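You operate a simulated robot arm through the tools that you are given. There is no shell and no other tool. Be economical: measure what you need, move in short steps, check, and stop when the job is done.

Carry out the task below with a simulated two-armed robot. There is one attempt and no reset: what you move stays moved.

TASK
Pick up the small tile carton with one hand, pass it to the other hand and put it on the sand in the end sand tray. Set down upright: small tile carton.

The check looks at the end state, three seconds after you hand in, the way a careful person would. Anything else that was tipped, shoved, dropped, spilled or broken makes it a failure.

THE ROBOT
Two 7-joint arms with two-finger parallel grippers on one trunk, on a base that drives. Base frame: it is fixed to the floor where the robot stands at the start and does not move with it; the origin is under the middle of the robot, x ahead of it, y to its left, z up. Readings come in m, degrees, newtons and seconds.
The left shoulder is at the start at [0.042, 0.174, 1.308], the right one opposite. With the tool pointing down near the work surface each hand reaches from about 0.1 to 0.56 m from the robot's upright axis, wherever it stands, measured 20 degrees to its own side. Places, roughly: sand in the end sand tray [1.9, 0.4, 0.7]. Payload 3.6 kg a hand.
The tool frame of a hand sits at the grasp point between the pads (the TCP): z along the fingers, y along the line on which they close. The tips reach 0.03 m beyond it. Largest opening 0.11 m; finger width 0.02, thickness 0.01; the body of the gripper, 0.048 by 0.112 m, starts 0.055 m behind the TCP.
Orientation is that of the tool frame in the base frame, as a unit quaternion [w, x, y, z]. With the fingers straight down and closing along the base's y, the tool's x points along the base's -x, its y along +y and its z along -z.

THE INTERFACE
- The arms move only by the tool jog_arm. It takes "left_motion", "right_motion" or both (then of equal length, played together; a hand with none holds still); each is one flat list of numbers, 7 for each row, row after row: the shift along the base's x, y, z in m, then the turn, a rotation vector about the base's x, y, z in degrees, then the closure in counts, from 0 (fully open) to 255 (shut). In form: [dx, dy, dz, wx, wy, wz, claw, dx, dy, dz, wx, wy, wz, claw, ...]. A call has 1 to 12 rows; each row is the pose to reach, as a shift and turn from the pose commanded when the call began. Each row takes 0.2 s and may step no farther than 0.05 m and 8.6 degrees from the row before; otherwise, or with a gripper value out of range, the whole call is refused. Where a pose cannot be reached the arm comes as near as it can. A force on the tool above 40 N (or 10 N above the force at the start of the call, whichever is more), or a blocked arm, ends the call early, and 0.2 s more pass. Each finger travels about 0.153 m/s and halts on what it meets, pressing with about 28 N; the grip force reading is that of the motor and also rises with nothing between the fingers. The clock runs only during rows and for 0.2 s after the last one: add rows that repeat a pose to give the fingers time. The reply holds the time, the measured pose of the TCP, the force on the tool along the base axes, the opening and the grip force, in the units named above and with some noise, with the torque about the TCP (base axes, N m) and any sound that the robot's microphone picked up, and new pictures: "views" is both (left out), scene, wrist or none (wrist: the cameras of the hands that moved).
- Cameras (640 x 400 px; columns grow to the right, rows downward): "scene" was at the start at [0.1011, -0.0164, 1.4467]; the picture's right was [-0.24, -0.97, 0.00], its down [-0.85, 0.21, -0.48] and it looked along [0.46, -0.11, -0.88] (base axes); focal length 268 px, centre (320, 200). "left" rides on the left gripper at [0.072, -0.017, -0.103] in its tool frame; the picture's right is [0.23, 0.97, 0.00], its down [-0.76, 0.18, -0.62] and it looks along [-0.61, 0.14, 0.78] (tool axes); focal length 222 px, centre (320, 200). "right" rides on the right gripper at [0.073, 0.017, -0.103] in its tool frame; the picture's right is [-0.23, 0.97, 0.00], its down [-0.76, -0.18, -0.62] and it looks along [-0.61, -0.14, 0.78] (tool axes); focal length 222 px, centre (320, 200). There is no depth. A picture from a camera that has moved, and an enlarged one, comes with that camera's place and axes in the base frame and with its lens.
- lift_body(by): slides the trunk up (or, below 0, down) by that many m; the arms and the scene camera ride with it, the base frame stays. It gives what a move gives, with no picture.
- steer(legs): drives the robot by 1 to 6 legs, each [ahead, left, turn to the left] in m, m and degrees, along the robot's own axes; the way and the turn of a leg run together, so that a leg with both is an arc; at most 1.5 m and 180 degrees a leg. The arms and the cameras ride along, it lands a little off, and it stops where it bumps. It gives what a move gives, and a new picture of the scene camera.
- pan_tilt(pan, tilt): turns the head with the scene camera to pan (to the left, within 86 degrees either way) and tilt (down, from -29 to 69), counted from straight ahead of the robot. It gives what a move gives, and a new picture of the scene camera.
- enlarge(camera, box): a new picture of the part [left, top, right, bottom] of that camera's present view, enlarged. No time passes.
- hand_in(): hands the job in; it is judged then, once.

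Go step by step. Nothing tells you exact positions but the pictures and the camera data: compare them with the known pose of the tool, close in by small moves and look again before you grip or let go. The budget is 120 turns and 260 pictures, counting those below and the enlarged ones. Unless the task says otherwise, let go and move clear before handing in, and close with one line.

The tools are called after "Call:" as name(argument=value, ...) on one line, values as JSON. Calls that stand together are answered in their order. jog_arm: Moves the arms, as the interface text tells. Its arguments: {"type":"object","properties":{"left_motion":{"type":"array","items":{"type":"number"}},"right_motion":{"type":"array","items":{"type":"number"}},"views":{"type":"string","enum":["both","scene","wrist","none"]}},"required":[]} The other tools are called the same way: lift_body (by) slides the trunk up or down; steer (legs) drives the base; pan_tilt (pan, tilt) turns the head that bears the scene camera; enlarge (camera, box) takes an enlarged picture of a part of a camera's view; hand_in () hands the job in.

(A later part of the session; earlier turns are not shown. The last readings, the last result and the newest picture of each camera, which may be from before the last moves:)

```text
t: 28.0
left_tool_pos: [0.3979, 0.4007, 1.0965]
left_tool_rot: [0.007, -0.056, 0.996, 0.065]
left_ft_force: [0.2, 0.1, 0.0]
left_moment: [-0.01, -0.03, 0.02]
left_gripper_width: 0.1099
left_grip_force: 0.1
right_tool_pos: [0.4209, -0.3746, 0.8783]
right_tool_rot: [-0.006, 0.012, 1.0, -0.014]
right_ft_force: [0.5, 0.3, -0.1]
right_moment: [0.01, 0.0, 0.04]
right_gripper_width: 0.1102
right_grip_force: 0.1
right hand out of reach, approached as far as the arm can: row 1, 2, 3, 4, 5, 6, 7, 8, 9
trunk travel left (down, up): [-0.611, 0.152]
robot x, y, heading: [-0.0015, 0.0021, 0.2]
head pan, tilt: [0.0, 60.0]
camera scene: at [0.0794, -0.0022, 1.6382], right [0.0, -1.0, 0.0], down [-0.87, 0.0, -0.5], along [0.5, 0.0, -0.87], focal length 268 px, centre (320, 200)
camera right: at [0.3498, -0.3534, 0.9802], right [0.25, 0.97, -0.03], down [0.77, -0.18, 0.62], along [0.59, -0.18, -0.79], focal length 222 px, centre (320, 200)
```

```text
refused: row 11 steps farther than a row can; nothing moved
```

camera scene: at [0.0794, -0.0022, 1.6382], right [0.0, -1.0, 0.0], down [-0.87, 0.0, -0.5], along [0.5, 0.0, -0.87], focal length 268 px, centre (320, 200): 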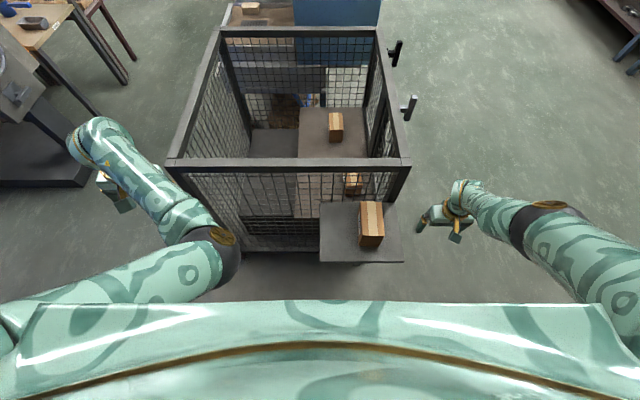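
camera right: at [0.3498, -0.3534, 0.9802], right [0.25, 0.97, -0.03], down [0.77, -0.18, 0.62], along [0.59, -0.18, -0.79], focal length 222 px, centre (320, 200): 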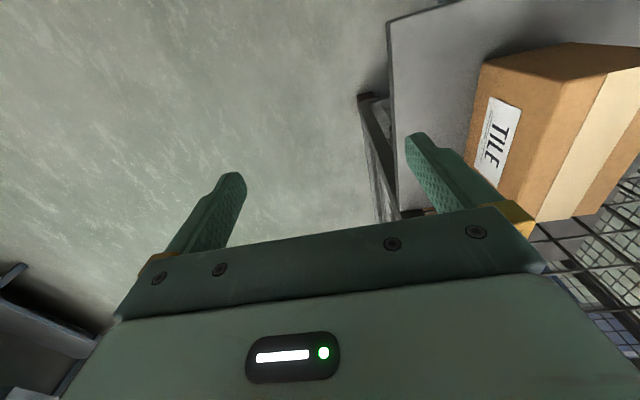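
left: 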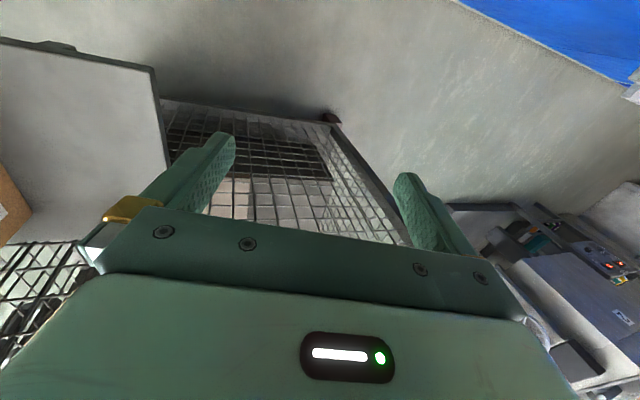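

Call:
jog_arm(left_motion=[0, 0.04, 0, 0, 0, 0, 0, 0, 0.08, 0, 0, 0, 0, 0, -0.01, 0.12, 0, 0, 0, 0, 0, -0.01, 0.16, 0, 0, 0, 0, 0, -0.01, 0.2, -0.01, 0, 0, 0, 0, -0.01, 0.24, -0.03, 0, 0, 0, 0, -0.01, 0.25, -0.06, 0, 0, 0, 0, -0.01, 0.24, -0.09, 0, 0, 0, 0, -0.03, 0.21, -0.12, 0, 0, 0, 0, -0.05, 0.18, -0.14, 0, 0, 0, 0, -0.07, 0.145, -0.16, 0, 0, 0, 0, -0.09, 0.11, -0.18, 0, 0, 0, 0], views="scene")

```text
t: 30.6
left_tool_pos: [0.339, 0.5332, 0.8741]
left_tool_rot: [0.006, -0.054, 0.997, 0.062]
left_ft_force: [0.8, 0.6, -0.7]
left_moment: [0.01, 0.0, 0.0]
left_gripper_width: 0.1101
left_grip_force: 0.1
left hand out of reach, approached as far as the arm can: row 9, 10, 11, 12
right_tool_pos: [0.4198, -0.3737, 0.8779]
right_tool_rot: [-0.007, 0.012, 1.0, -0.014]
right_ft_force: [-0.5, 0.3, -0.1]
right_moment: [0.0, -0.02, 0.0]
right_gripper_width: 0.11
right_grip_force: 0.0
trunk travel left (down, up): [-0.611, 0.152]
robot x, y, heading: [0.0025, -0.001, 0.1]
head pan, tilt: [0.0, 60.0]
camera scene: at [0.0793, -0.0018, 1.6382], right [0.0, -1.0, 0.0], down [-0.87, 0.0, -0.5], along [0.5, 0.0, -0.87], focal length 268 px, centre (320, 200)
```

scene: 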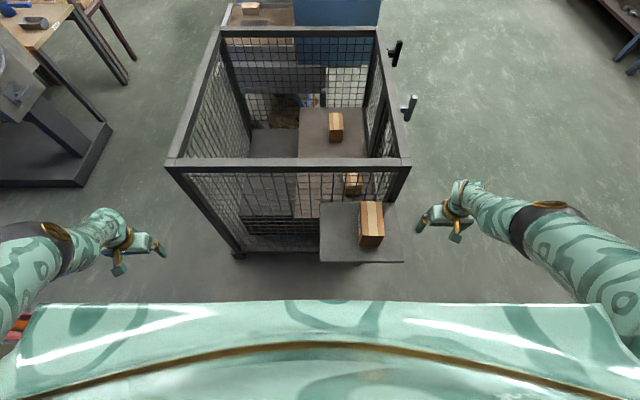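

Both arms are free with elbows out. I'll move the right hand over the carton at a safe height.

Call:
jog_arm(right_motion=[0, 0.0, 0.02, 0, 0, 0, 0, 0.01, 0.04, 0.03, 0, 0, 0, 0, 0.02, 0.08, 0.03, 0, 0, -1, 0, 0.03, 0.12, 0.03, 0, 0, -1, 0, 0.04, 0.16, 0.03, 0, 0, -1, 0, 0.05, 0.187, 0.03, 0, 0, -1, 0, 0.05, 0.187, 0.03, 0, 0, -1, 0], views="both")

```text
t: 32.2
left_tool_pos: [0.3381, 0.5349, 0.8744]
left_tool_rot: [0.007, -0.054, 0.997, 0.06]
left_ft_force: [-0.3, 0.3, -0.4]
left_moment: [0.04, 0.02, 0.02]
left_gripper_width: 0.11
left_grip_force: 0.0
right_tool_pos: [0.465, -0.1869, 0.9072]
right_tool_rot: [-0.007, 0.022, 1.0, -0.014]
right_ft_force: [-0.5, 1.1, 0.5]
right_moment: [0.03, -0.01, 0.04]
right_gripper_width: 0.11
right_grip_force: 0.0
right hand out of reach, approached as far as the arm can: row 1, 2, 3, 4, 5, 6, 7
trunk travel left (down, up): [-0.611, 0.152]
robot x, y, heading: [-0.0022, -0.0011, 0.5]
head pan, tilt: [0.0, 60.0]
camera scene: at [0.0797, -0.0014, 1.6382], right [0.0, -1.0, 0.0], down [-0.87, 0.0, -0.5], along [0.5, 0.0, -0.87], focal length 268 px, centre (320, 200)
camera right: at [0.3951, -0.1664, 1.0095], right [0.27, 0.96, -0.03], down [0.76, -0.19, 0.62], along [0.59, -0.19, -0.79], focal length 222 px, centre (320, 200)
```

scene: 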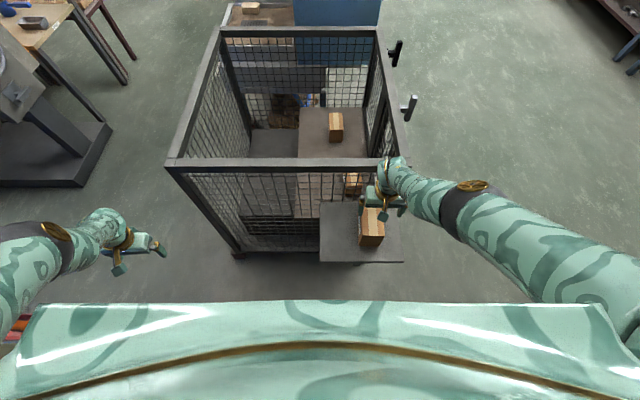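
right: 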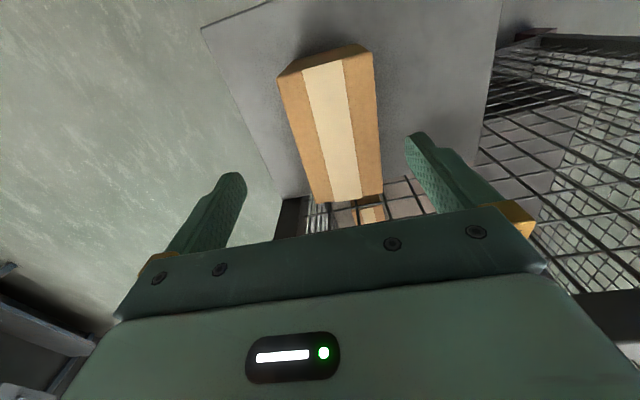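

The hand is straddling the carton. It is centred near y -0.184 with a yaw of about -3°, and the tool matches that. I'll descend in small steps.

Call:
jog_arm(right_motion=[0.002, 0.001, -0.03, 0, 0, -1, 0, 0.005, 0.002, -0.06, 0, 0, -1, 0, 0.005, 0.002, -0.09, 0, 0, -1, 0, 0.005, 0.002, -0.12, 0, 0, -1, 0, 0.005, 0.002, -0.12, 0, 0, -1, 0], views="both")

```text
t: 33.5
left_tool_pos: [0.3389, 0.5331, 0.8745]
left_tool_rot: [0.007, -0.055, 0.997, 0.061]
left_ft_force: [0.6, 0.2, -0.8]
left_moment: [-0.02, -0.02, -0.04]
left_gripper_width: 0.1098
left_grip_force: 0.1
right_tool_pos: [0.4094, -0.1987, 0.852]
right_tool_rot: [0.005, 0.031, 0.999, -0.011]
right_ft_force: [2.3, -0.8, 24.2]
right_moment: [1.33, -0.18, -0.08]
right_gripper_width: 0.109
right_grip_force: 0.0
right hand out of reach, approached as far as the arm can: row 1, 2, 3, 4, 5
trunk travel left (down, up): [-0.611, 0.152]
robot x, y, heading: [-0.0006, -0.0016, -0.2]
head pan, tilt: [0.0, 60.0]
stopped in row 5 (right hand): the force on the tool passed its limit at 132 N (the readings are from after the stop); the commanded pose is now the measured one
camera scene: at [0.0757, -0.0011, 1.6385], right [0.0, -1.0, 0.0], down [-0.87, 0.0, -0.5], along [0.5, 0.0, -0.87], focal length 268 px, centre (320, 200)
camera right: at [0.3386, -0.176, 0.9525], right [0.29, 0.96, -0.02], down [0.74, -0.21, 0.63], along [0.6, -0.2, -0.77], focal length 222 px, centre (320, 200)
```

scene: 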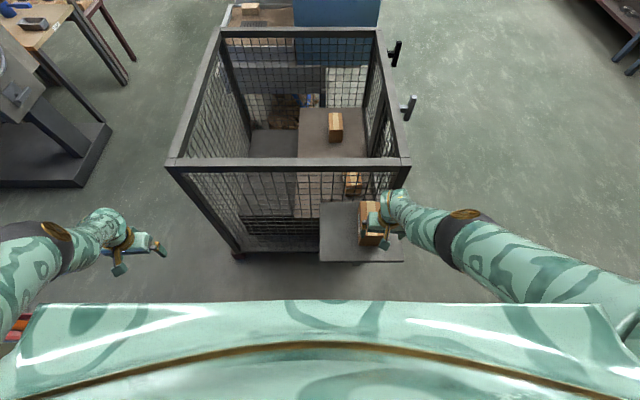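
right: 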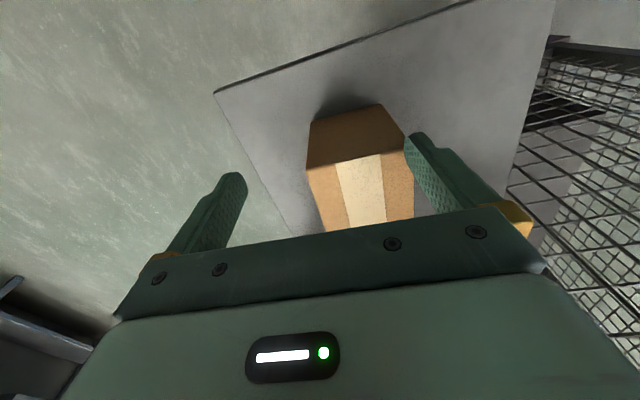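

A finger touched the carton's top edge: the arm was out of reach and drifted back, and the top is nearer z 0.82. I'll raise the hand, and then lower the trunk for reach.

Call:
jog_arm(right_motion=[0, 0.0, 0.02, 0, 0, 0, 0, 0, 0, 0.05, 0, 0, 0, 0, 0.01, 0.01, 0.09, 0, 0, 0, 0, 0.02, 0.01, 0.13, 0, 0, 0, 0, 0.03, 0.01, 0.17, 0, 0, 0, 0, 0.03, 0.01, 0.2, 0, 0, 0, 0, 0.03, 0.01, 0.2, 0, 0, 0, 0], views="both")

```text
t: 33.7
left_tool_pos: [0.3388, 0.5333, 0.873]
left_tool_rot: [0.007, -0.053, 0.997, 0.06]
left_ft_force: [-0.3, 0.9, 0.0]
left_moment: [0.01, -0.02, 0.0]
left_gripper_width: 0.1099
left_grip_force: 0.0
right_tool_pos: [0.4115, -0.1995, 0.8506]
right_tool_rot: [0.001, 0.034, 0.999, -0.013]
right_ft_force: [1.6, -0.5, 7.1]
right_moment: [0.38, -0.13, -0.13]
right_gripper_width: 0.1098
right_grip_force: 0.0
trunk travel left (down, up): [-0.611, 0.152]
robot x, y, heading: [0.0009, -0.003, -0.2]
head pan, tilt: [0.0, 60.0]
stopped in row 1 (right hand): the force on the tool passed its limit at 58 N (the readings are from after the stop); the commanded pose is now the measured one
camera scene: at [0.0779, 0.0, 1.6381], right [0.0, -1.0, 0.0], down [-0.87, 0.0, -0.5], along [0.5, 0.0, -0.87], focal length 268 px, centre (320, 200)
camera right: at [0.3407, -0.1765, 0.9534], right [0.29, 0.96, -0.03], down [0.75, -0.21, 0.63], along [0.6, -0.2, -0.78], focal length 222 px, centre (320, 200)
```

scene: 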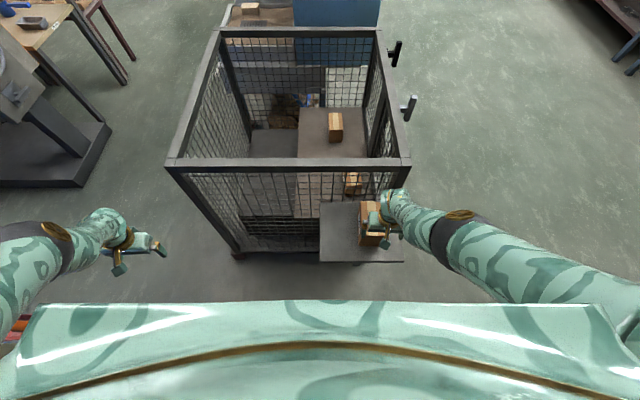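
right: 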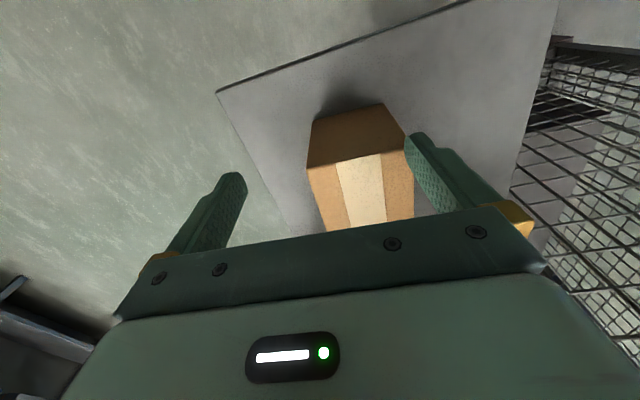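

Force is easing; I'll continue upward.

Call:
jog_arm(right_motion=[0, 0.0, 0.02, 0, 0, 0, 0, 0, 0, 0.05, 0, 0, 0, 0, 0.01, 0.01, 0.09, 0, 0, 0, 0, 0.02, 0.01, 0.13, 0, 0, 0, 0, 0.03, 0.01, 0.17, 0, 0, 0, 0, 0.03, 0.01, 0.2, 0, 0, 0, 0, 0.03, 0.01, 0.2, 0, 0, 0, 0], views="both")

```text
t: 34.4
left_tool_pos: [0.34, 0.5332, 0.8738]
left_tool_rot: [0.006, -0.053, 0.997, 0.061]
left_ft_force: [-0.2, -0.4, 0.4]
left_moment: [0.0, -0.01, 0.01]
left_gripper_width: 0.11
left_grip_force: 0.0
right_tool_pos: [0.5506, -0.2185, 1.0261]
right_tool_rot: [0.125, 0.049, 0.991, -0.016]
right_ft_force: [0.1, -0.4, -0.3]
right_moment: [0.01, 0.04, 0.01]
right_gripper_width: 0.1102
right_grip_force: 0.1
trunk travel left (down, up): [-0.611, 0.152]
robot x, y, heading: [-0.0011, 0.0005, -0.0]
head pan, tilt: [0.0, 60.0]
stopped in row 3 (right hand): the arm was blocked; the commanded pose is now the measured one
camera scene: at [0.0812, -0.0006, 1.6381], right [0.0, -1.0, 0.0], down [-0.87, 0.0, -0.5], along [0.5, 0.0, -0.87], focal length 268 px, centre (320, 200)
camera right: at [0.4574, -0.1917, 1.1056], right [0.32, 0.95, 0.04], down [0.56, -0.22, 0.8], along [0.76, -0.23, -0.61], focal length 222 px, centre (320, 200)
```

scene: 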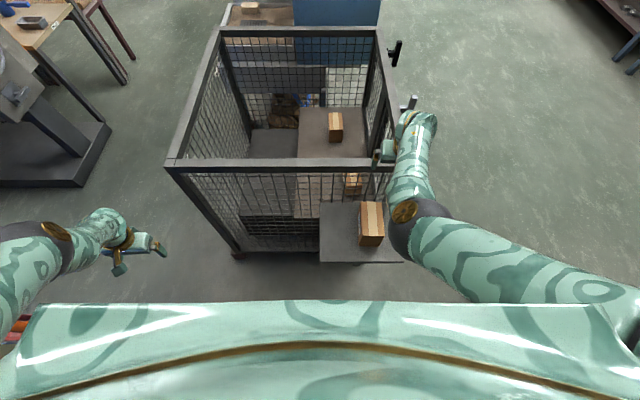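
right: 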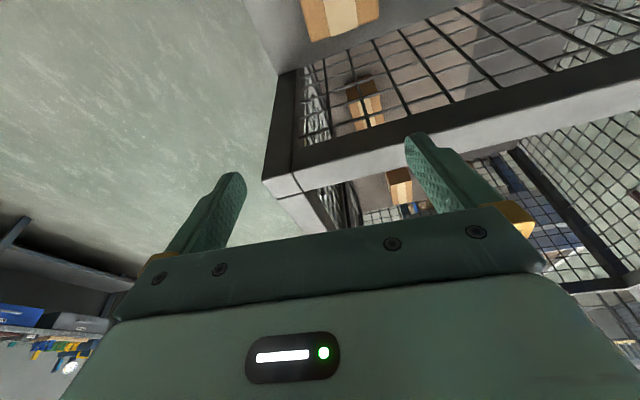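

The arm swung back to elbow-in when raised. I'll go wide again, then drop the hand low beside the body so the elbow hangs down, and use the trunk for vertical moves.

Call:
jog_arm(right_motion=[-0.02, -0.04, 0.01, 0, 2, 0, 0, -0.04, -0.08, 0.02, 0, 4, 1, 0, -0.06, -0.12, 0.02, 1, 6, 1, 0, -0.08, -0.16, 0.02, 1, 8, 2, 0, -0.1, -0.2, 0.02, 2, 10, 2, 0, -0.12, -0.24, 0.02, 2, 12, 3, 0, -0.14, -0.28, 0.02, 2.5, 14, 4, 0, -0.16, -0.32, 0.02, 2.5, 14, 4, 0, -0.165, -0.36, 0.02, 2.5, 14, 4, 0, -0.165, -0.4, 0.0, 2.5, 14, 4, 0, -0.165, -0.42, -0.02, 2.5, 14, 4, 0, -0.165, -0.42, -0.02, 2.5, 14, 4, 0], views="scene")

Call:
jog_arm(right_motion=[-0.03, 0, -0.03, 0, 0, 0, 0, -0.06, 0, -0.06, 0, 0, 0, 0, -0.09, 0.01, -0.09, 0, 0, 0, 0, -0.12, 0.02, -0.12, 0, 0, 0, 0, -0.15, 0.03, -0.15, 0, 0, 0, 0, -0.18, 0.04, -0.18, 0, 0, 0, 0, -0.2, 0.05, -0.2, 0, 0, 0, 0, -0.2, 0.05, -0.2, 0, 0, 0, 0], views="scene")

```text
t: 37.0
left_tool_pos: [0.3399, 0.5332, 0.8742]
left_tool_rot: [0.006, -0.054, 0.997, 0.061]
left_ft_force: [-0.2, -0.3, 0.1]
left_moment: [-0.01, -0.01, -0.01]
left_gripper_width: 0.1101
left_grip_force: 0.0
right_tool_pos: [0.3757, -0.6254, 1.0091]
right_tool_rot: [0.002, 0.014, 1.0, 0.005]
right_ft_force: [0.2, 0.0, -1.0]
right_moment: [-0.04, 0.03, -0.02]
right_gripper_width: 0.1101
right_grip_force: 0.0
right hand out of reach, approached as far as the arm can: row 11, 12
trunk travel left (down, up): [-0.611, 0.152]
robot x, y, heading: [0.0015, -0.0024, -0.2]
head pan, tilt: [0.0, 60.0]
camera scene: at [0.0805, -0.0006, 1.6382], right [0.0, -1.0, 0.0], down [-0.87, 0.0, -0.5], along [0.5, 0.0, -0.87], focal length 268 px, centre (320, 200)
```

scene: 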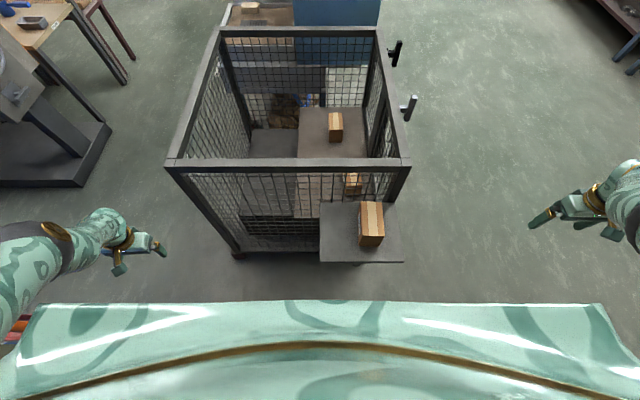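

```text
t: 38.8
left_tool_pos: [0.3386, 0.5322, 0.873]
left_tool_rot: [0.007, -0.055, 0.997, 0.061]
left_ft_force: [0.8, 0.7, 0.4]
left_moment: [0.0, -0.01, -0.01]
left_gripper_width: 0.1101
left_grip_force: 0.1
right_tool_pos: [0.1769, -0.5685, 0.8276]
right_tool_rot: [0.002, 0.013, 1.0, 0.006]
right_ft_force: [0.5, -0.6, -0.1]
right_moment: [-0.02, 0.02, 0.0]
right_gripper_width: 0.11
right_grip_force: 0.1
right hand out of reach, approached as far as the arm can: row 5, 6, 7, 8
trunk travel left (down, up): [-0.611, 0.152]
robot x, y, heading: [-0.0003, 0.0016, 0.1]
head pan, tilt: [0.0, 60.0]
camera scene: at [0.0794, -0.0021, 1.6382], right [0.0, -1.0, 0.0], down [-0.87, 0.0, -0.5], along [0.5, 0.0, -0.87], focal length 268 px, centre (320, 200)
```

scene: 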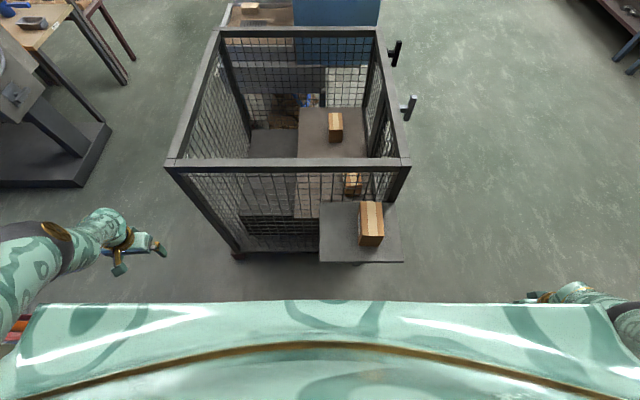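

The carton stayed put. Now I swing the right hand forward from this hanging pose.

Call:
jog_arm(right_motion=[0.01, 0.03, 0.01, 0, 0, 0, 0, 0.03, 0.06, 0.02, 0, 0, 0, 0, 0.06, 0.09, 0.03, 0, 0, 0, 0, 0.09, 0.12, 0.04, 0, 0, 0, 0, 0.12, 0.14, 0.05, 0, 0, 0, 0, 0.15, 0.16, 0.06, 0, 0, 0, 0, 0.18, 0.17, 0.07, 0, 0, 0, 0, 0.2, 0.18, 0.08, 0, 0, 0, 0, 0.2, 0.18, 0.08, 0, 0, 0, 0], views="scene")

```text
t: 40.8
left_tool_pos: [0.3392, 0.5312, 0.8752]
left_tool_rot: [0.007, -0.054, 0.997, 0.061]
left_ft_force: [-0.2, -0.6, -0.5]
left_moment: [0.0, -0.01, 0.01]
left_gripper_width: 0.1099
left_grip_force: 0.0
right_tool_pos: [0.4033, -0.4023, 0.8721]
right_tool_rot: [0.001, 0.013, 1.0, 0.007]
right_ft_force: [0.4, -0.4, -0.7]
right_moment: [0.0, 0.01, 0.03]
right_gripper_width: 0.1098
right_grip_force: 0.1
right hand out of reach, approached as far as the arm can: row 1, 2, 3, 4, 5, 6, 7, 8, 9
trunk travel left (down, up): [-0.611, 0.152]
robot x, y, heading: [0.001, 0.0008, -0.4]
head pan, tilt: [0.0, 60.0]
camera scene: at [0.0795, -0.0018, 1.6382], right [0.0, -1.0, 0.0], down [-0.87, 0.0, -0.5], along [0.5, 0.0, -0.87], focal length 268 px, centre (320, 200)
```

scene: 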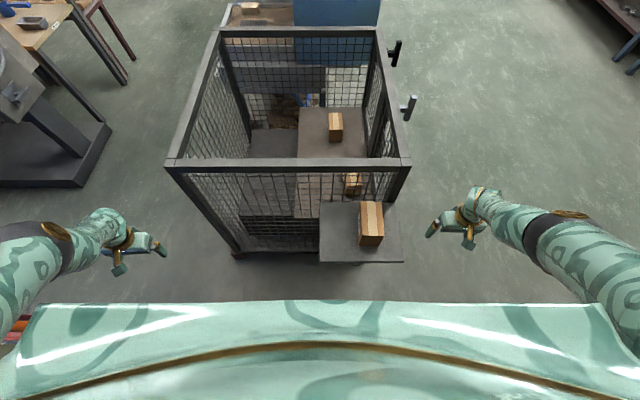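

The arm is nearly straight and moves well on that arc, so I'll place it with jogs along the arc and do the vertical moves with the trunk. First I'll go back over the carton's near half.

Call:
jog_arm(right_motion=[0.01, 0.04, 0.03, 0, 0, -1, 0, 0.02, 0.08, 0.035, 0, 0, -2, 0, 0.03, 0.12, 0.035, 0, 0, -3, 0, 0.04, 0.16, 0.035, 0, 0, -3.5, 0, 0.052, 0.2, 0.035, 0, 0, -3.5, 0, 0.055, 0.222, 0.035, 0, 0, -3.5, 0, 0.055, 0.222, 0.035, 0, 0, -3.5, 0], views="both")

```text
refused: row 1 steps farther than a row can; nothing moved
```

Call:
jog_arm(right_motion=[0.008, 0.03, 0.03, 0, 0, -1, 0, 0.02, 0.07, 0.035, 0, 0, -2, 0, 0.03, 0.11, 0.035, 0, 0, -3, 0, 0.04, 0.15, 0.035, 0, 0, -3.5, 0, 0.052, 0.19, 0.035, 0, 0, -3.5, 0, 0.055, 0.222, 0.035, 0, 0, -3.5, 0, 0.055, 0.222, 0.035, 0, 0, -3.5, 0], views="both")

```text
t: 42.4
left_tool_pos: [0.3402, 0.5308, 0.8741]
left_tool_rot: [0.006, -0.053, 0.997, 0.06]
left_ft_force: [-0.5, -0.6, 0.6]
left_moment: [-0.03, -0.04, 0.0]
left_gripper_width: 0.1101
left_grip_force: 0.1
right_tool_pos: [0.4662, -0.1931, 0.907]
right_tool_rot: [-0.001, 0.04, 0.999, 0.012]
right_ft_force: [-0.2, -0.3, 0.3]
right_moment: [0.0, 0.0, -0.03]
right_gripper_width: 0.1095
right_grip_force: 0.0
right hand out of reach, approached as far as the arm can: row 1, 2, 3, 4, 5, 6, 7
trunk travel left (down, up): [-0.611, 0.152]
robot x, y, heading: [-0.0017, -0.0011, -0.1]
head pan, tilt: [0.0, 60.0]
camera scene: at [0.0797, -0.0023, 1.6382], right [0.0, -1.0, 0.0], down [-0.87, 0.0, -0.5], along [0.5, 0.0, -0.87], focal length 268 px, centre (320, 200)
camera right: at [0.3963, -0.1744, 1.0091], right [0.3, 0.95, 0.02], down [0.75, -0.25, 0.62], along [0.59, -0.17, -0.79], focal length 222 px, centre (320, 200)
```

scene: 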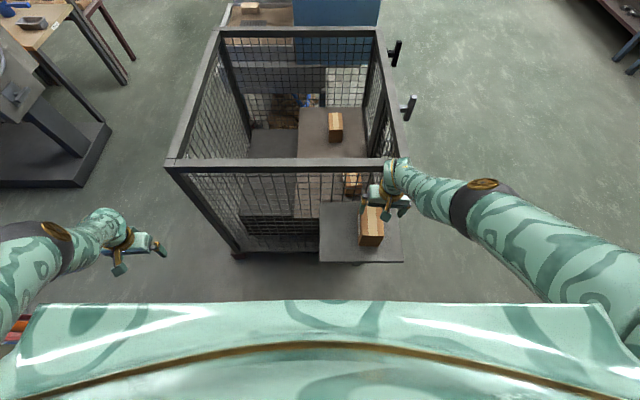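
right: 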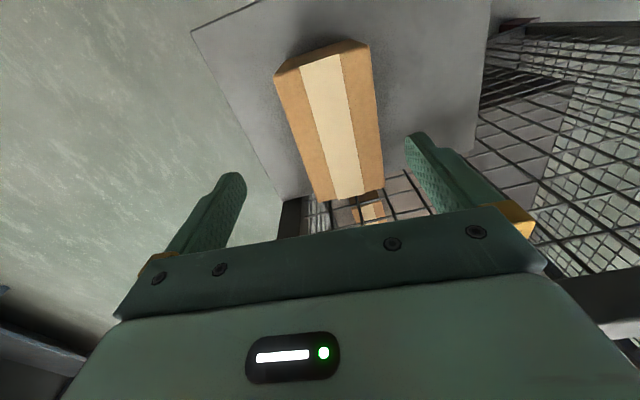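

I'm aligned within a couple of centimetres. I'll make a small correction: y +0.014, yaw +1.7°.

Call:
jog_arm(right_motion=[-0.006, 0.014, 0, 0, 0, 1.7, 0, -0.006, 0.014, 0, 0, 0, 1.7, 0, -0.006, 0.014, 0, 0, 0, 1.7, 0], views="wrist")

```text
t: 43.2
left_tool_pos: [0.3397, 0.5317, 0.8726]
left_tool_rot: [0.007, -0.054, 0.997, 0.061]
left_ft_force: [-0.2, 0.1, -0.8]
left_moment: [-0.01, 0.03, 0.0]
left_gripper_width: 0.1098
left_grip_force: 0.0
right_tool_pos: [0.4641, -0.1823, 0.9048]
right_tool_rot: [-0.001, 0.025, 1.0, 0.009]
right_ft_force: [-0.2, -0.1, 0.0]
right_moment: [0.0, -0.01, -0.01]
right_gripper_width: 0.1101
right_grip_force: 0.0
right hand out of reach, approached as far as the arm can: row 1, 2, 3
trunk travel left (down, up): [-0.611, 0.152]
robot x, y, heading: [-0.0015, -0.0007, -0.4]
head pan, tilt: [0.0, 60.0]
camera right: at [0.3934, -0.1658, 1.0076], right [0.28, 0.96, 0.02], down [0.75, -0.23, 0.62], along [0.6, -0.16, -0.79], focal length 222 px, centre (320, 200)
```

right: 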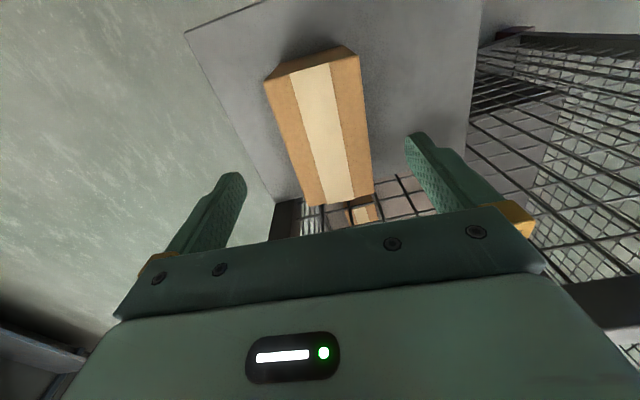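

Now I'll lower the trunk partway and check.

Call:
lift_body(by=-0.045)

Call:
enlarge(camera="right", box=[0, 0, 640, 400])

Call:
enlarge(camera="scene", box=[300, 140, 460, 280])

```text
t: 44.1
left_tool_pos: [0.3403, 0.5325, 0.828]
left_tool_rot: [0.005, -0.054, 0.997, 0.06]
left_ft_force: [0.3, -0.3, 0.7]
left_moment: [0.0, 0.02, 0.02]
left_gripper_width: 0.1102
left_grip_force: 0.1
right_tool_pos: [0.465, -0.1839, 0.8587]
right_tool_rot: [-0.002, 0.026, 1.0, 0.01]
right_ft_force: [-0.3, -0.3, -0.4]
right_moment: [0.03, -0.02, -0.01]
right_gripper_width: 0.11
right_grip_force: 0.0
trunk travel left (down, up): [-0.566, 0.197]
robot x, y, heading: [-0.0006, 0.0023, -0.1]
head pan, tilt: [0.0, 60.0]
```

```text
1.00 times, centred on (320, 200) of right (not enlarged: the box is as wide or as high as the picture)
camera zoom: at [0.394, -0.1669, 0.9615], right [0.28, 0.96, 0.02], down [0.75, -0.23, 0.62], along [0.6, -0.16, -0.79], focal length 222 px, centre (320, 200)
```

zoom: 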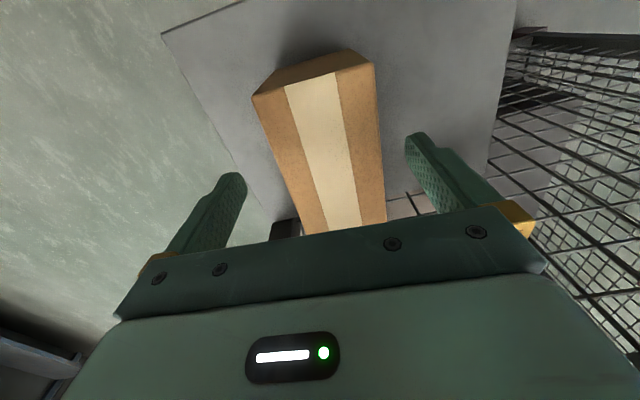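

```text
2.86 times, centred on (380, 210) of scene
camera zoom: at [0.0822, -0.0015, 1.5932], right [0.0, -1.0, 0.0], down [-0.87, 0.0, -0.5], along [0.5, 0.0, -0.87], focal length 764 px, centre (149, 171)
```

zoom: 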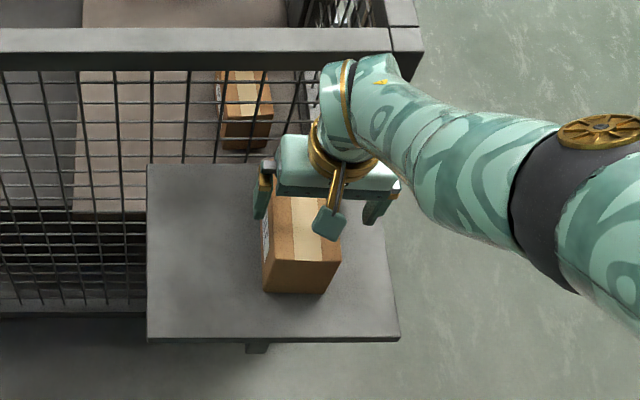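

The alignment holds: the carton is centred at y ≈ -0.179 and the TCP at -0.183. I'll lower to grasp height, z ≈ 0.78.

Call:
lift_body(by=-0.077)

Call:
enlarge(camera="right", box=[0, 0, 640, 400])

```text
t: 45.2
left_tool_pos: [0.3382, 0.534, 0.7452]
left_tool_rot: [0.0, -0.053, 0.997, 0.061]
left_ft_force: [0.0, 0.4, 0.2]
left_moment: [0.02, 0.0, -0.02]
left_gripper_width: 0.1101
left_grip_force: 0.1
right_tool_pos: [0.4623, -0.1842, 0.7741]
right_tool_rot: [-0.011, 0.025, 1.0, 0.009]
right_ft_force: [-0.5, 0.1, -0.1]
right_moment: [-0.01, 0.0, -0.01]
right_gripper_width: 0.1101
right_grip_force: 0.1
trunk travel left (down, up): [-0.489, 0.274]
robot x, y, heading: [0.0015, -0.0021, -0.1]
head pan, tilt: [0.0, 60.0]
```

```text
1.00 times, centred on (320, 200) of right (not enlarged: the box is as wide or as high as the picture)
camera zoom: at [0.3931, -0.1667, 0.8783], right [0.28, 0.96, 0.01], down [0.76, -0.23, 0.6], along [0.58, -0.16, -0.8], focal length 222 px, centre (320, 200)
```

zoom: 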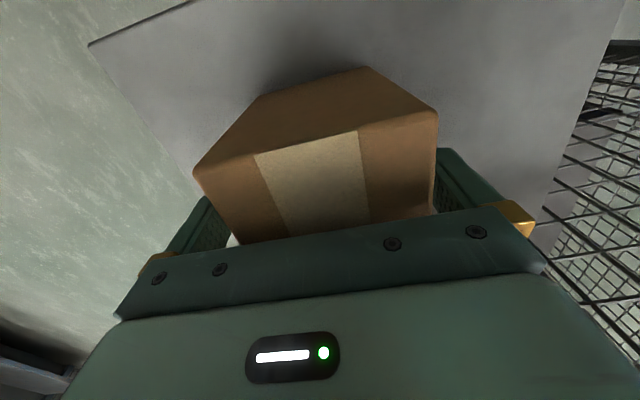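

The carton is between the fingers. Closing.

Call:
jog_arm(right_motion=[0, 0, 0, 0, 0, 0, 60, 0, 0, 0, 0, 0, 0, 120, 0, 0, 0, 0, 0, 0, 255, 0, 0, 0, 0, 0, 0, 255, 0, 0, 0, 0, 0, 0, 255], views="wrist")

```text
t: 46.4
left_tool_pos: [0.3383, 0.5339, 0.7472]
left_tool_rot: [-0.001, -0.053, 0.997, 0.061]
left_ft_force: [-0.7, 0.6, -0.2]
left_moment: [0.01, 0.02, 0.02]
left_gripper_width: 0.1101
left_grip_force: 0.0
right_tool_pos: [0.4631, -0.1839, 0.7738]
right_tool_rot: [-0.011, 0.026, 1.0, 0.009]
right_ft_force: [1.6, 0.4, 4.2]
right_moment: [-0.21, 0.05, 0.09]
right_gripper_width: 0.0752
right_grip_force: 28.0
trunk travel left (down, up): [-0.489, 0.274]
robot x, y, heading: [0.0007, 0.0002, -0.4]
head pan, tilt: [0.0, 60.0]
camera right: at [0.3934, -0.1667, 0.8782], right [0.28, 0.96, 0.01], down [0.76, -0.23, 0.6], along [0.58, -0.16, -0.8], focal length 222 px, centre (320, 200)
```

right: 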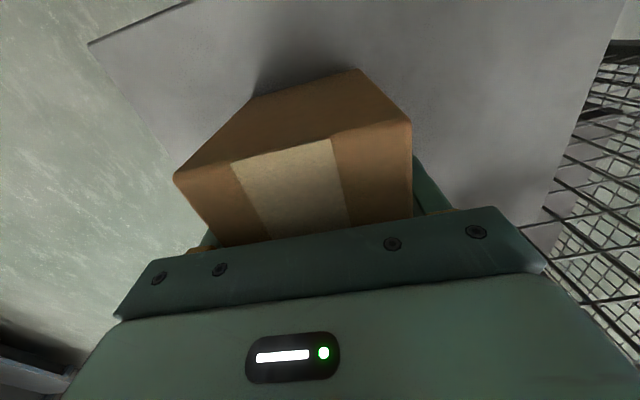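

Gripped at 0.075 m with 28 N. I'll lift by raising the trunk 0.2.

Call:
lift_body(by=0.06)

Call:
lift_body(by=0.16)

Call:
enlarge(camera="right", box=[0, 0, 640, 400])

Call:
enlarge(camera="scene", box=[300, 140, 460, 280])

```text
t: 47.4
left_tool_pos: [0.3377, 0.5344, 0.8075]
left_tool_rot: [-0.001, -0.053, 0.997, 0.06]
left_ft_force: [0.0, -0.6, -0.4]
left_moment: [0.02, 0.0, 0.03]
left_gripper_width: 0.11
left_grip_force: 0.0
right_tool_pos: [0.4623, -0.1854, 0.8375]
right_tool_rot: [-0.008, 0.026, 1.0, 0.009]
right_ft_force: [0.4, 0.4, -2.3]
right_moment: [0.03, 0.0, 0.03]
right_gripper_width: 0.0747
right_grip_force: 28.4
trunk travel left (down, up): [-0.549, 0.214]
robot x, y, heading: [0.0023, 0.0031, -0.1]
head pan, tilt: [0.0, 60.0]
```

```text
t: 49.3
left_tool_pos: [0.3391, 0.5333, 0.9718]
left_tool_rot: [0.002, -0.054, 0.997, 0.06]
left_ft_force: [0.2, 0.6, 0.5]
left_moment: [0.03, 0.01, 0.0]
left_gripper_width: 0.1099
left_grip_force: 0.0
right_tool_pos: [0.4654, -0.1845, 1.0017]
right_tool_rot: [-0.002, 0.026, 1.0, 0.01]
right_ft_force: [-0.5, 0.7, -2.7]
right_moment: [-0.04, 0.04, -0.03]
right_gripper_width: 0.0747
right_grip_force: 28.1
trunk travel left (down, up): [-0.709, 0.054]
robot x, y, heading: [-0.001, -0.0008, -0.2]
head pan, tilt: [0.0, 60.0]
```

```text
1.00 times, centred on (320, 200) of right (not enlarged: the box is as wide or as high as the picture)
camera zoom: at [0.394, -0.1671, 1.1055], right [0.28, 0.96, 0.02], down [0.75, -0.23, 0.62], along [0.6, -0.16, -0.79], focal length 222 px, centre (320, 200)
```

zoom: 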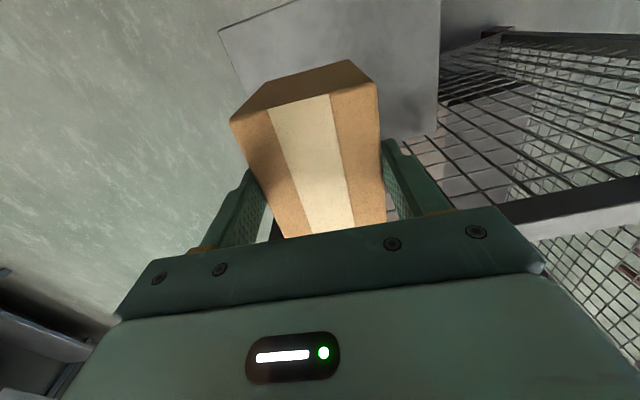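

```text
2.86 times, centred on (380, 210) of scene
camera zoom: at [0.0779, -0.0015, 1.7361], right [0.0, -1.0, 0.0], down [-0.87, 0.0, -0.5], along [0.5, 0.0, -0.87], focal length 764 px, centre (149, 171)
```

zoom: 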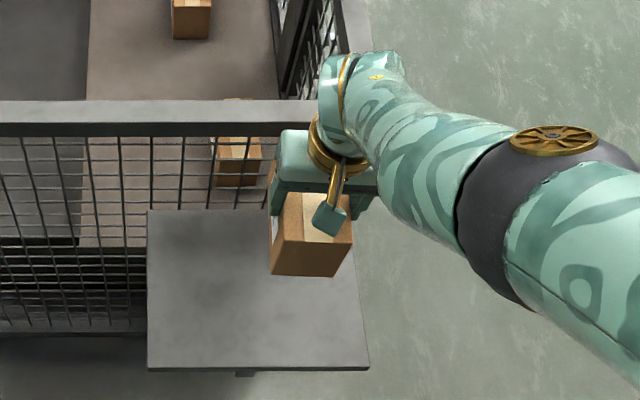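

Lifted, but the carton seems to sit about 5 cm lower in the fingers than when gripped. I'll check whether it is still slipping before going on.

Call:
jog_arm(right_motion=[0, 0, 0, 0, 0, 0, 255, 0, 0, 0, 0, 0, 0, 255, 0, 0, 0, 0, 0, 0, 255, 0, 0, 0, 0, 0, 0, 255], views="wrist")

```text
t: 50.3
left_tool_pos: [0.3398, 0.533, 0.9701]
left_tool_rot: [0.004, -0.053, 0.997, 0.061]
left_ft_force: [-0.1, 0.1, -0.1]
left_moment: [0.02, -0.01, -0.01]
left_gripper_width: 0.1099
left_grip_force: 0.0
right_tool_pos: [0.465, -0.1849, 1.002]
right_tool_rot: [-0.003, 0.026, 1.0, 0.01]
right_ft_force: [-0.8, 0.3, -1.7]
right_moment: [0.05, 0.08, 0.02]
right_gripper_width: 0.0748
right_grip_force: 28.0
trunk travel left (down, up): [-0.709, 0.054]
robot x, y, heading: [0.0027, -0.0011, -0.1]
head pan, tilt: [0.0, 60.0]
camera right: at [0.3939, -0.167, 1.1057], right [0.28, 0.96, 0.02], down [0.75, -0.23, 0.62], along [0.6, -0.16, -0.79], focal length 222 px, centre (320, 200)
```

right: 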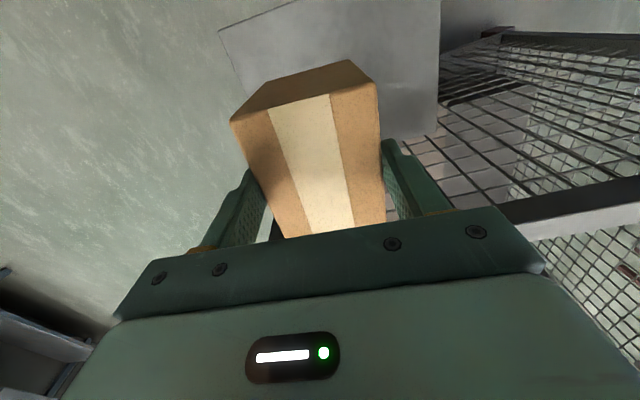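

It is stable but held only by the fingertips. I'll set it back on the plate and regrip deeper.

Call:
lift_body(by=-0.155)

Call:
lift_body(by=-0.012)

Call:
enlarge(camera="right", box=[0, 0, 640, 400])

```text
t: 52.1
left_tool_pos: [0.3386, 0.5334, 0.8163]
left_tool_rot: [0.003, -0.054, 0.997, 0.06]
left_ft_force: [-0.5, -0.2, -0.5]
left_moment: [-0.03, 0.0, -0.03]
left_gripper_width: 0.1101
left_grip_force: 0.2
right_tool_pos: [0.4637, -0.184, 0.8477]
right_tool_rot: [-0.002, 0.026, 1.0, 0.01]
right_ft_force: [0.0, 0.2, -2.6]
right_moment: [0.0, 0.04, -0.02]
right_gripper_width: 0.0749
right_grip_force: 28.4
trunk travel left (down, up): [-0.554, 0.209]
robot x, y, heading: [-0.0005, -0.0014, 0.0]
head pan, tilt: [0.0, 60.0]
```

```text
t: 52.7
left_tool_pos: [0.3404, 0.5335, 0.8031]
left_tool_rot: [0.003, -0.053, 0.997, 0.061]
left_ft_force: [-0.2, -1.0, 0.4]
left_moment: [0.0, 0.02, 0.01]
left_gripper_width: 0.1102
left_grip_force: 0.1
right_tool_pos: [0.4643, -0.1853, 0.8361]
right_tool_rot: [-0.002, 0.025, 1.0, 0.01]
right_ft_force: [-1.0, -0.2, -2.3]
right_moment: [0.04, 0.04, -0.01]
right_gripper_width: 0.0745
right_grip_force: 27.8
trunk travel left (down, up): [-0.542, 0.221]
robot x, y, heading: [0.0003, -0.0041, -0.3]
head pan, tilt: [0.0, 60.0]
```

```text
1.00 times, centred on (320, 200) of right (not enlarged: the box is as wide or as high as the picture)
camera zoom: at [0.3938, -0.1669, 0.9388], right [0.28, 0.96, 0.02], down [0.75, -0.23, 0.62], along [0.6, -0.16, -0.79], focal length 222 px, centre (320, 200)
```

zoom: 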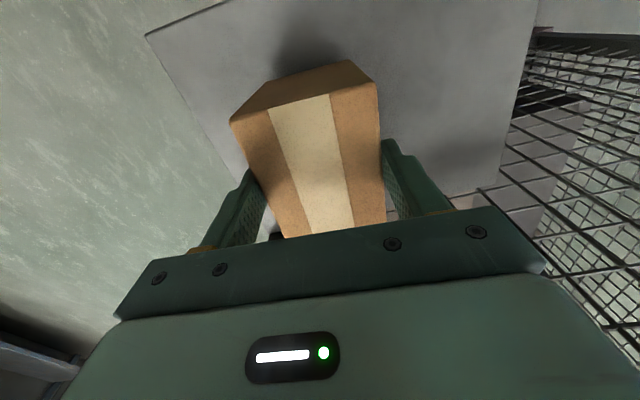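

Not yet in contact; I'll lower in small steps.

Call:
lift_body(by=-0.012)

Call:
lift_body(by=-0.01)

Call:
enlarge(camera="right", box=[0, 0, 640, 400])

```text
t: 53.3
left_tool_pos: [0.3406, 0.5342, 0.792]
left_tool_rot: [0.003, -0.054, 0.997, 0.06]
left_ft_force: [-0.2, 0.2, 0.4]
left_moment: [0.02, 0.03, -0.02]
left_gripper_width: 0.1102
left_grip_force: 0.2
right_tool_pos: [0.4652, -0.1842, 0.8254]
right_tool_rot: [0.0, 0.027, 1.0, 0.008]
right_ft_force: [0.3, 1.7, 21.4]
right_moment: [-0.62, -0.24, -0.08]
right_gripper_width: 0.0748
right_grip_force: 28.0
trunk travel left (down, up): [-0.53, 0.233]
robot x, y, heading: [-0.0028, 0.0009, -0.0]
head pan, tilt: [0.0, 60.0]
```

```text
t: 53.6
left_tool_pos: [0.3387, 0.5344, 0.7865]
left_tool_rot: [0.003, -0.053, 0.997, 0.059]
left_ft_force: [0.1, -0.6, -0.6]
left_moment: [0.02, 0.02, -0.03]
left_gripper_width: 0.1102
left_grip_force: 0.1
right_tool_pos: [0.4654, -0.1848, 0.8244]
right_tool_rot: [0.001, 0.026, 1.0, 0.009]
right_ft_force: [-11.2, 1.7, 25.5]
right_moment: [-0.55, -0.22, -0.22]
right_gripper_width: 0.0747
right_grip_force: 27.5
trunk travel left (down, up): [-0.527, 0.237]
robot x, y, heading: [-0.0008, -0.0005, -0.3]
head pan, tilt: [0.0, 60.0]
stopped: the force on the tool passed its limit at 70 N (the readings are from after the stop); the commanded pose is now the measured one
```

```text
1.00 times, centred on (320, 200) of right (not enlarged: the box is as wide or as high as the picture)
camera zoom: at [0.3948, -0.1664, 0.9269], right [0.28, 0.96, 0.02], down [0.75, -0.23, 0.62], along [0.6, -0.16, -0.78], focal length 222 px, centre (320, 200)
```

zoom: 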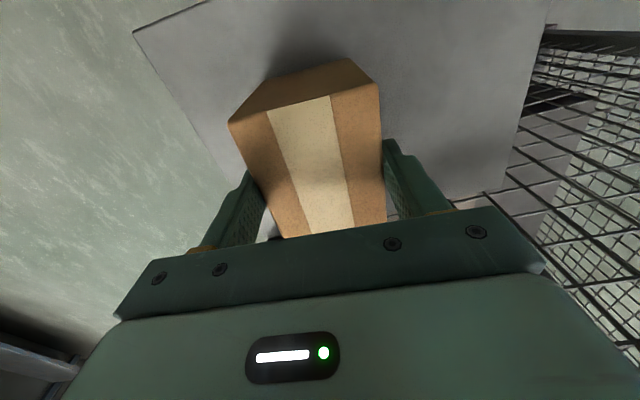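

Touchdown. I'll open, lower 0.05, and regrip.

Call:
jog_arm(right_motion=[0, 0, 0, 0, 0, 0, 120, 0, 0, 0, 0, 0, 0, 0, 0, 0, 0, 0, 0, 0, 0], views="none")

Call:
lift_body(by=-0.045)

Call:
enlarge(camera="right", box=[0, 0, 640, 400])

```text
t: 54.4
left_tool_pos: [0.3393, 0.5339, 0.7859]
left_tool_rot: [0.002, -0.054, 0.997, 0.06]
left_ft_force: [0.5, -1.2, 0.1]
left_moment: [0.02, -0.01, 0.0]
left_gripper_width: 0.1098
left_grip_force: 0.0
right_tool_pos: [0.468, -0.1845, 0.8215]
right_tool_rot: [0.0, 0.025, 1.0, 0.009]
right_ft_force: [0.1, -0.2, 0.7]
right_moment: [0.03, -0.02, -0.01]
right_gripper_width: 0.11
right_grip_force: 0.0
trunk travel left (down, up): [-0.527, 0.237]
robot x, y, heading: [0.0045, 0.0005, 0.0]
head pan, tilt: [0.0, 60.0]
```

```text
t: 55.3
left_tool_pos: [0.3388, 0.5353, 0.7407]
left_tool_rot: [0.0, -0.053, 0.997, 0.059]
left_ft_force: [0.4, 0.3, -0.3]
left_moment: [-0.03, -0.02, 0.0]
left_gripper_width: 0.11
left_grip_force: 0.0
right_tool_pos: [0.4668, -0.186, 0.777]
right_tool_rot: [0.001, 0.026, 1.0, 0.01]
right_ft_force: [0.8, 0.2, -0.5]
right_moment: [-0.01, 0.0, -0.05]
right_gripper_width: 0.1103
right_grip_force: 0.1
trunk travel left (down, up): [-0.482, 0.282]
robot x, y, heading: [-0.0021, 0.0017, 0.1]
head pan, tilt: [0.0, 60.0]
```

```text
1.00 times, centred on (320, 200) of right (not enlarged: the box is as wide or as high as the picture)
camera zoom: at [0.3962, -0.1673, 0.8804], right [0.28, 0.96, 0.02], down [0.75, -0.23, 0.62], along [0.6, -0.16, -0.78], focal length 222 px, centre (320, 200)
```

zoom: 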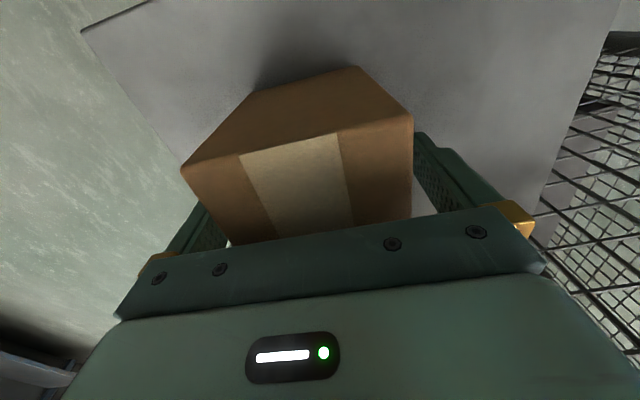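

Call:
jog_arm(right_motion=[0, 0, 0, 0, 0, 0, 80, 0, 0, 0, 0, 0, 0, 150, 0, 0, 0, 0, 0, 0, 255, 0, 0, 0, 0, 0, 0, 255, 0, 0, 0, 0, 0, 0, 255, 0, 0, 0, 0, 0, 0, 255], views="none")

Call:
lift_body(by=0.025)

Call:
enlarge(camera="right", box=[0, 0, 640, 400])

```text
t: 56.7
left_tool_pos: [0.3393, 0.5341, 0.7394]
left_tool_rot: [-0.001, -0.054, 0.997, 0.059]
left_ft_force: [0.3, 0.2, 0.2]
left_moment: [0.01, -0.03, 0.04]
left_gripper_width: 0.1099
left_grip_force: 0.2
right_tool_pos: [0.4682, -0.1852, 0.7775]
right_tool_rot: [0.0, 0.025, 1.0, 0.008]
right_ft_force: [1.0, -4.4, 6.6]
right_moment: [-0.52, 0.13, 0.09]
right_gripper_width: 0.0749
right_grip_force: 27.8
trunk travel left (down, up): [-0.482, 0.282]
robot x, y, heading: [-0.0031, -0.0006, -0.3]
head pan, tilt: [0.0, 60.0]
```

```text
t: 57.4
left_tool_pos: [0.3403, 0.5354, 0.7641]
left_tool_rot: [0.0, -0.053, 0.997, 0.059]
left_ft_force: [-0.3, 0.3, 0.1]
left_moment: [0.0, -0.01, -0.01]
left_gripper_width: 0.1102
left_grip_force: 0.1
right_tool_pos: [0.4675, -0.1844, 0.8025]
right_tool_rot: [0.0, 0.026, 1.0, 0.01]
right_ft_force: [0.1, -0.1, -3.1]
right_moment: [0.01, 0.05, 0.02]
right_gripper_width: 0.075
right_grip_force: 27.8
trunk travel left (down, up): [-0.507, 0.257]
robot x, y, heading: [-0.0024, -0.0058, -0.1]
head pan, tilt: [0.0, 60.0]
```

```text
1.00 times, centred on (320, 200) of right (not enlarged: the box is as wide or as high as the picture)
camera zoom: at [0.3964, -0.1668, 0.9048], right [0.28, 0.96, 0.02], down [0.75, -0.23, 0.62], along [0.6, -0.16, -0.79], focal length 222 px, centre (320, 200)
```

zoom: 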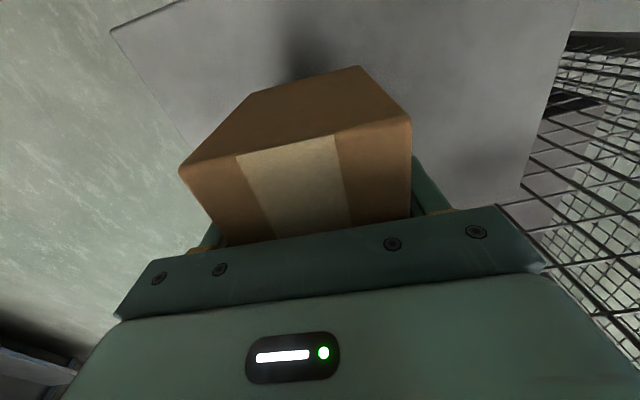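

No slip this time. Lifting further in steps.

Call:
lift_body(by=0.05)

Call:
lift_body(by=0.07)

Call:
lift_body(by=0.08)

Call:
enlarge(camera="right", box=[0, 0, 640, 400])

```text
t: 58.3
left_tool_pos: [0.3413, 0.5342, 0.8168]
left_tool_rot: [0.001, -0.053, 0.997, 0.059]
left_ft_force: [0.2, -0.9, -0.1]
left_moment: [0.01, 0.03, 0.01]
left_gripper_width: 0.1101
left_grip_force: 0.1
right_tool_pos: [0.4681, -0.1844, 0.8521]
right_tool_rot: [-0.001, 0.026, 1.0, 0.01]
right_ft_force: [-0.5, 0.6, -2.3]
right_moment: [-0.02, 0.06, 0.02]
right_gripper_width: 0.0746
right_grip_force: 28.3
trunk travel left (down, up): [-0.557, 0.207]
robot x, y, heading: [-0.0004, 0.0014, -0.3]
head pan, tilt: [0.0, 60.0]
```

```text
t: 59.4
left_tool_pos: [0.3391, 0.5348, 0.8887]
left_tool_rot: [0.003, -0.054, 0.997, 0.061]
left_ft_force: [-0.7, 0.4, -0.3]
left_moment: [-0.02, 0.02, 0.02]
left_gripper_width: 0.1102
left_grip_force: 0.0
right_tool_pos: [0.4679, -0.1846, 0.9214]
right_tool_rot: [-0.001, 0.025, 1.0, 0.01]
right_ft_force: [-0.4, -0.6, -1.6]
right_moment: [-0.03, 0.1, -0.02]
right_gripper_width: 0.075
right_grip_force: 28.0
trunk travel left (down, up): [-0.627, 0.137]
robot x, y, heading: [-0.0006, 0.0002, -0.2]
head pan, tilt: [0.0, 60.0]
```

```text
t: 60.6
left_tool_pos: [0.3389, 0.5332, 0.9695]
left_tool_rot: [0.002, -0.053, 0.997, 0.061]
left_ft_force: [0.8, 0.0, -0.3]
left_moment: [-0.01, 0.0, 0.02]
left_gripper_width: 0.11
left_grip_force: 0.0
right_tool_pos: [0.4679, -0.1845, 1.0021]
right_tool_rot: [0.0, 0.025, 1.0, 0.009]
right_ft_force: [-0.2, -0.5, -3.6]
right_moment: [0.02, 0.01, -0.02]
right_gripper_width: 0.0747
right_grip_force: 28.1
trunk travel left (down, up): [-0.707, 0.057]
robot x, y, heading: [0.0006, 0.0004, -0.3]
head pan, tilt: [0.0, 60.0]
```

```text
1.00 times, centred on (320, 200) of right (not enlarged: the box is as wide or as high as the picture)
camera zoom: at [0.3965, -0.1671, 1.1051], right [0.28, 0.96, 0.02], down [0.75, -0.23, 0.62], along [0.6, -0.16, -0.79], focal length 222 px, centre (320, 200)
```

zoom: 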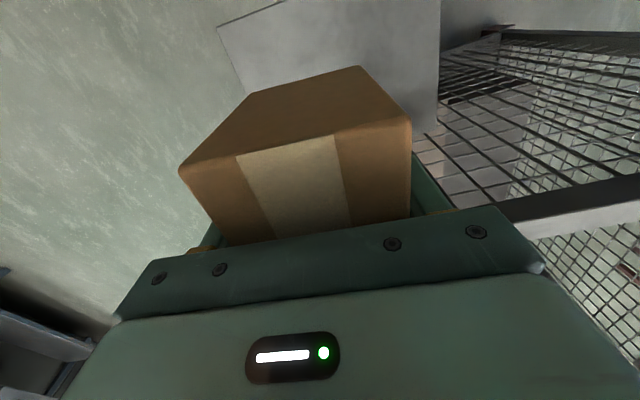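

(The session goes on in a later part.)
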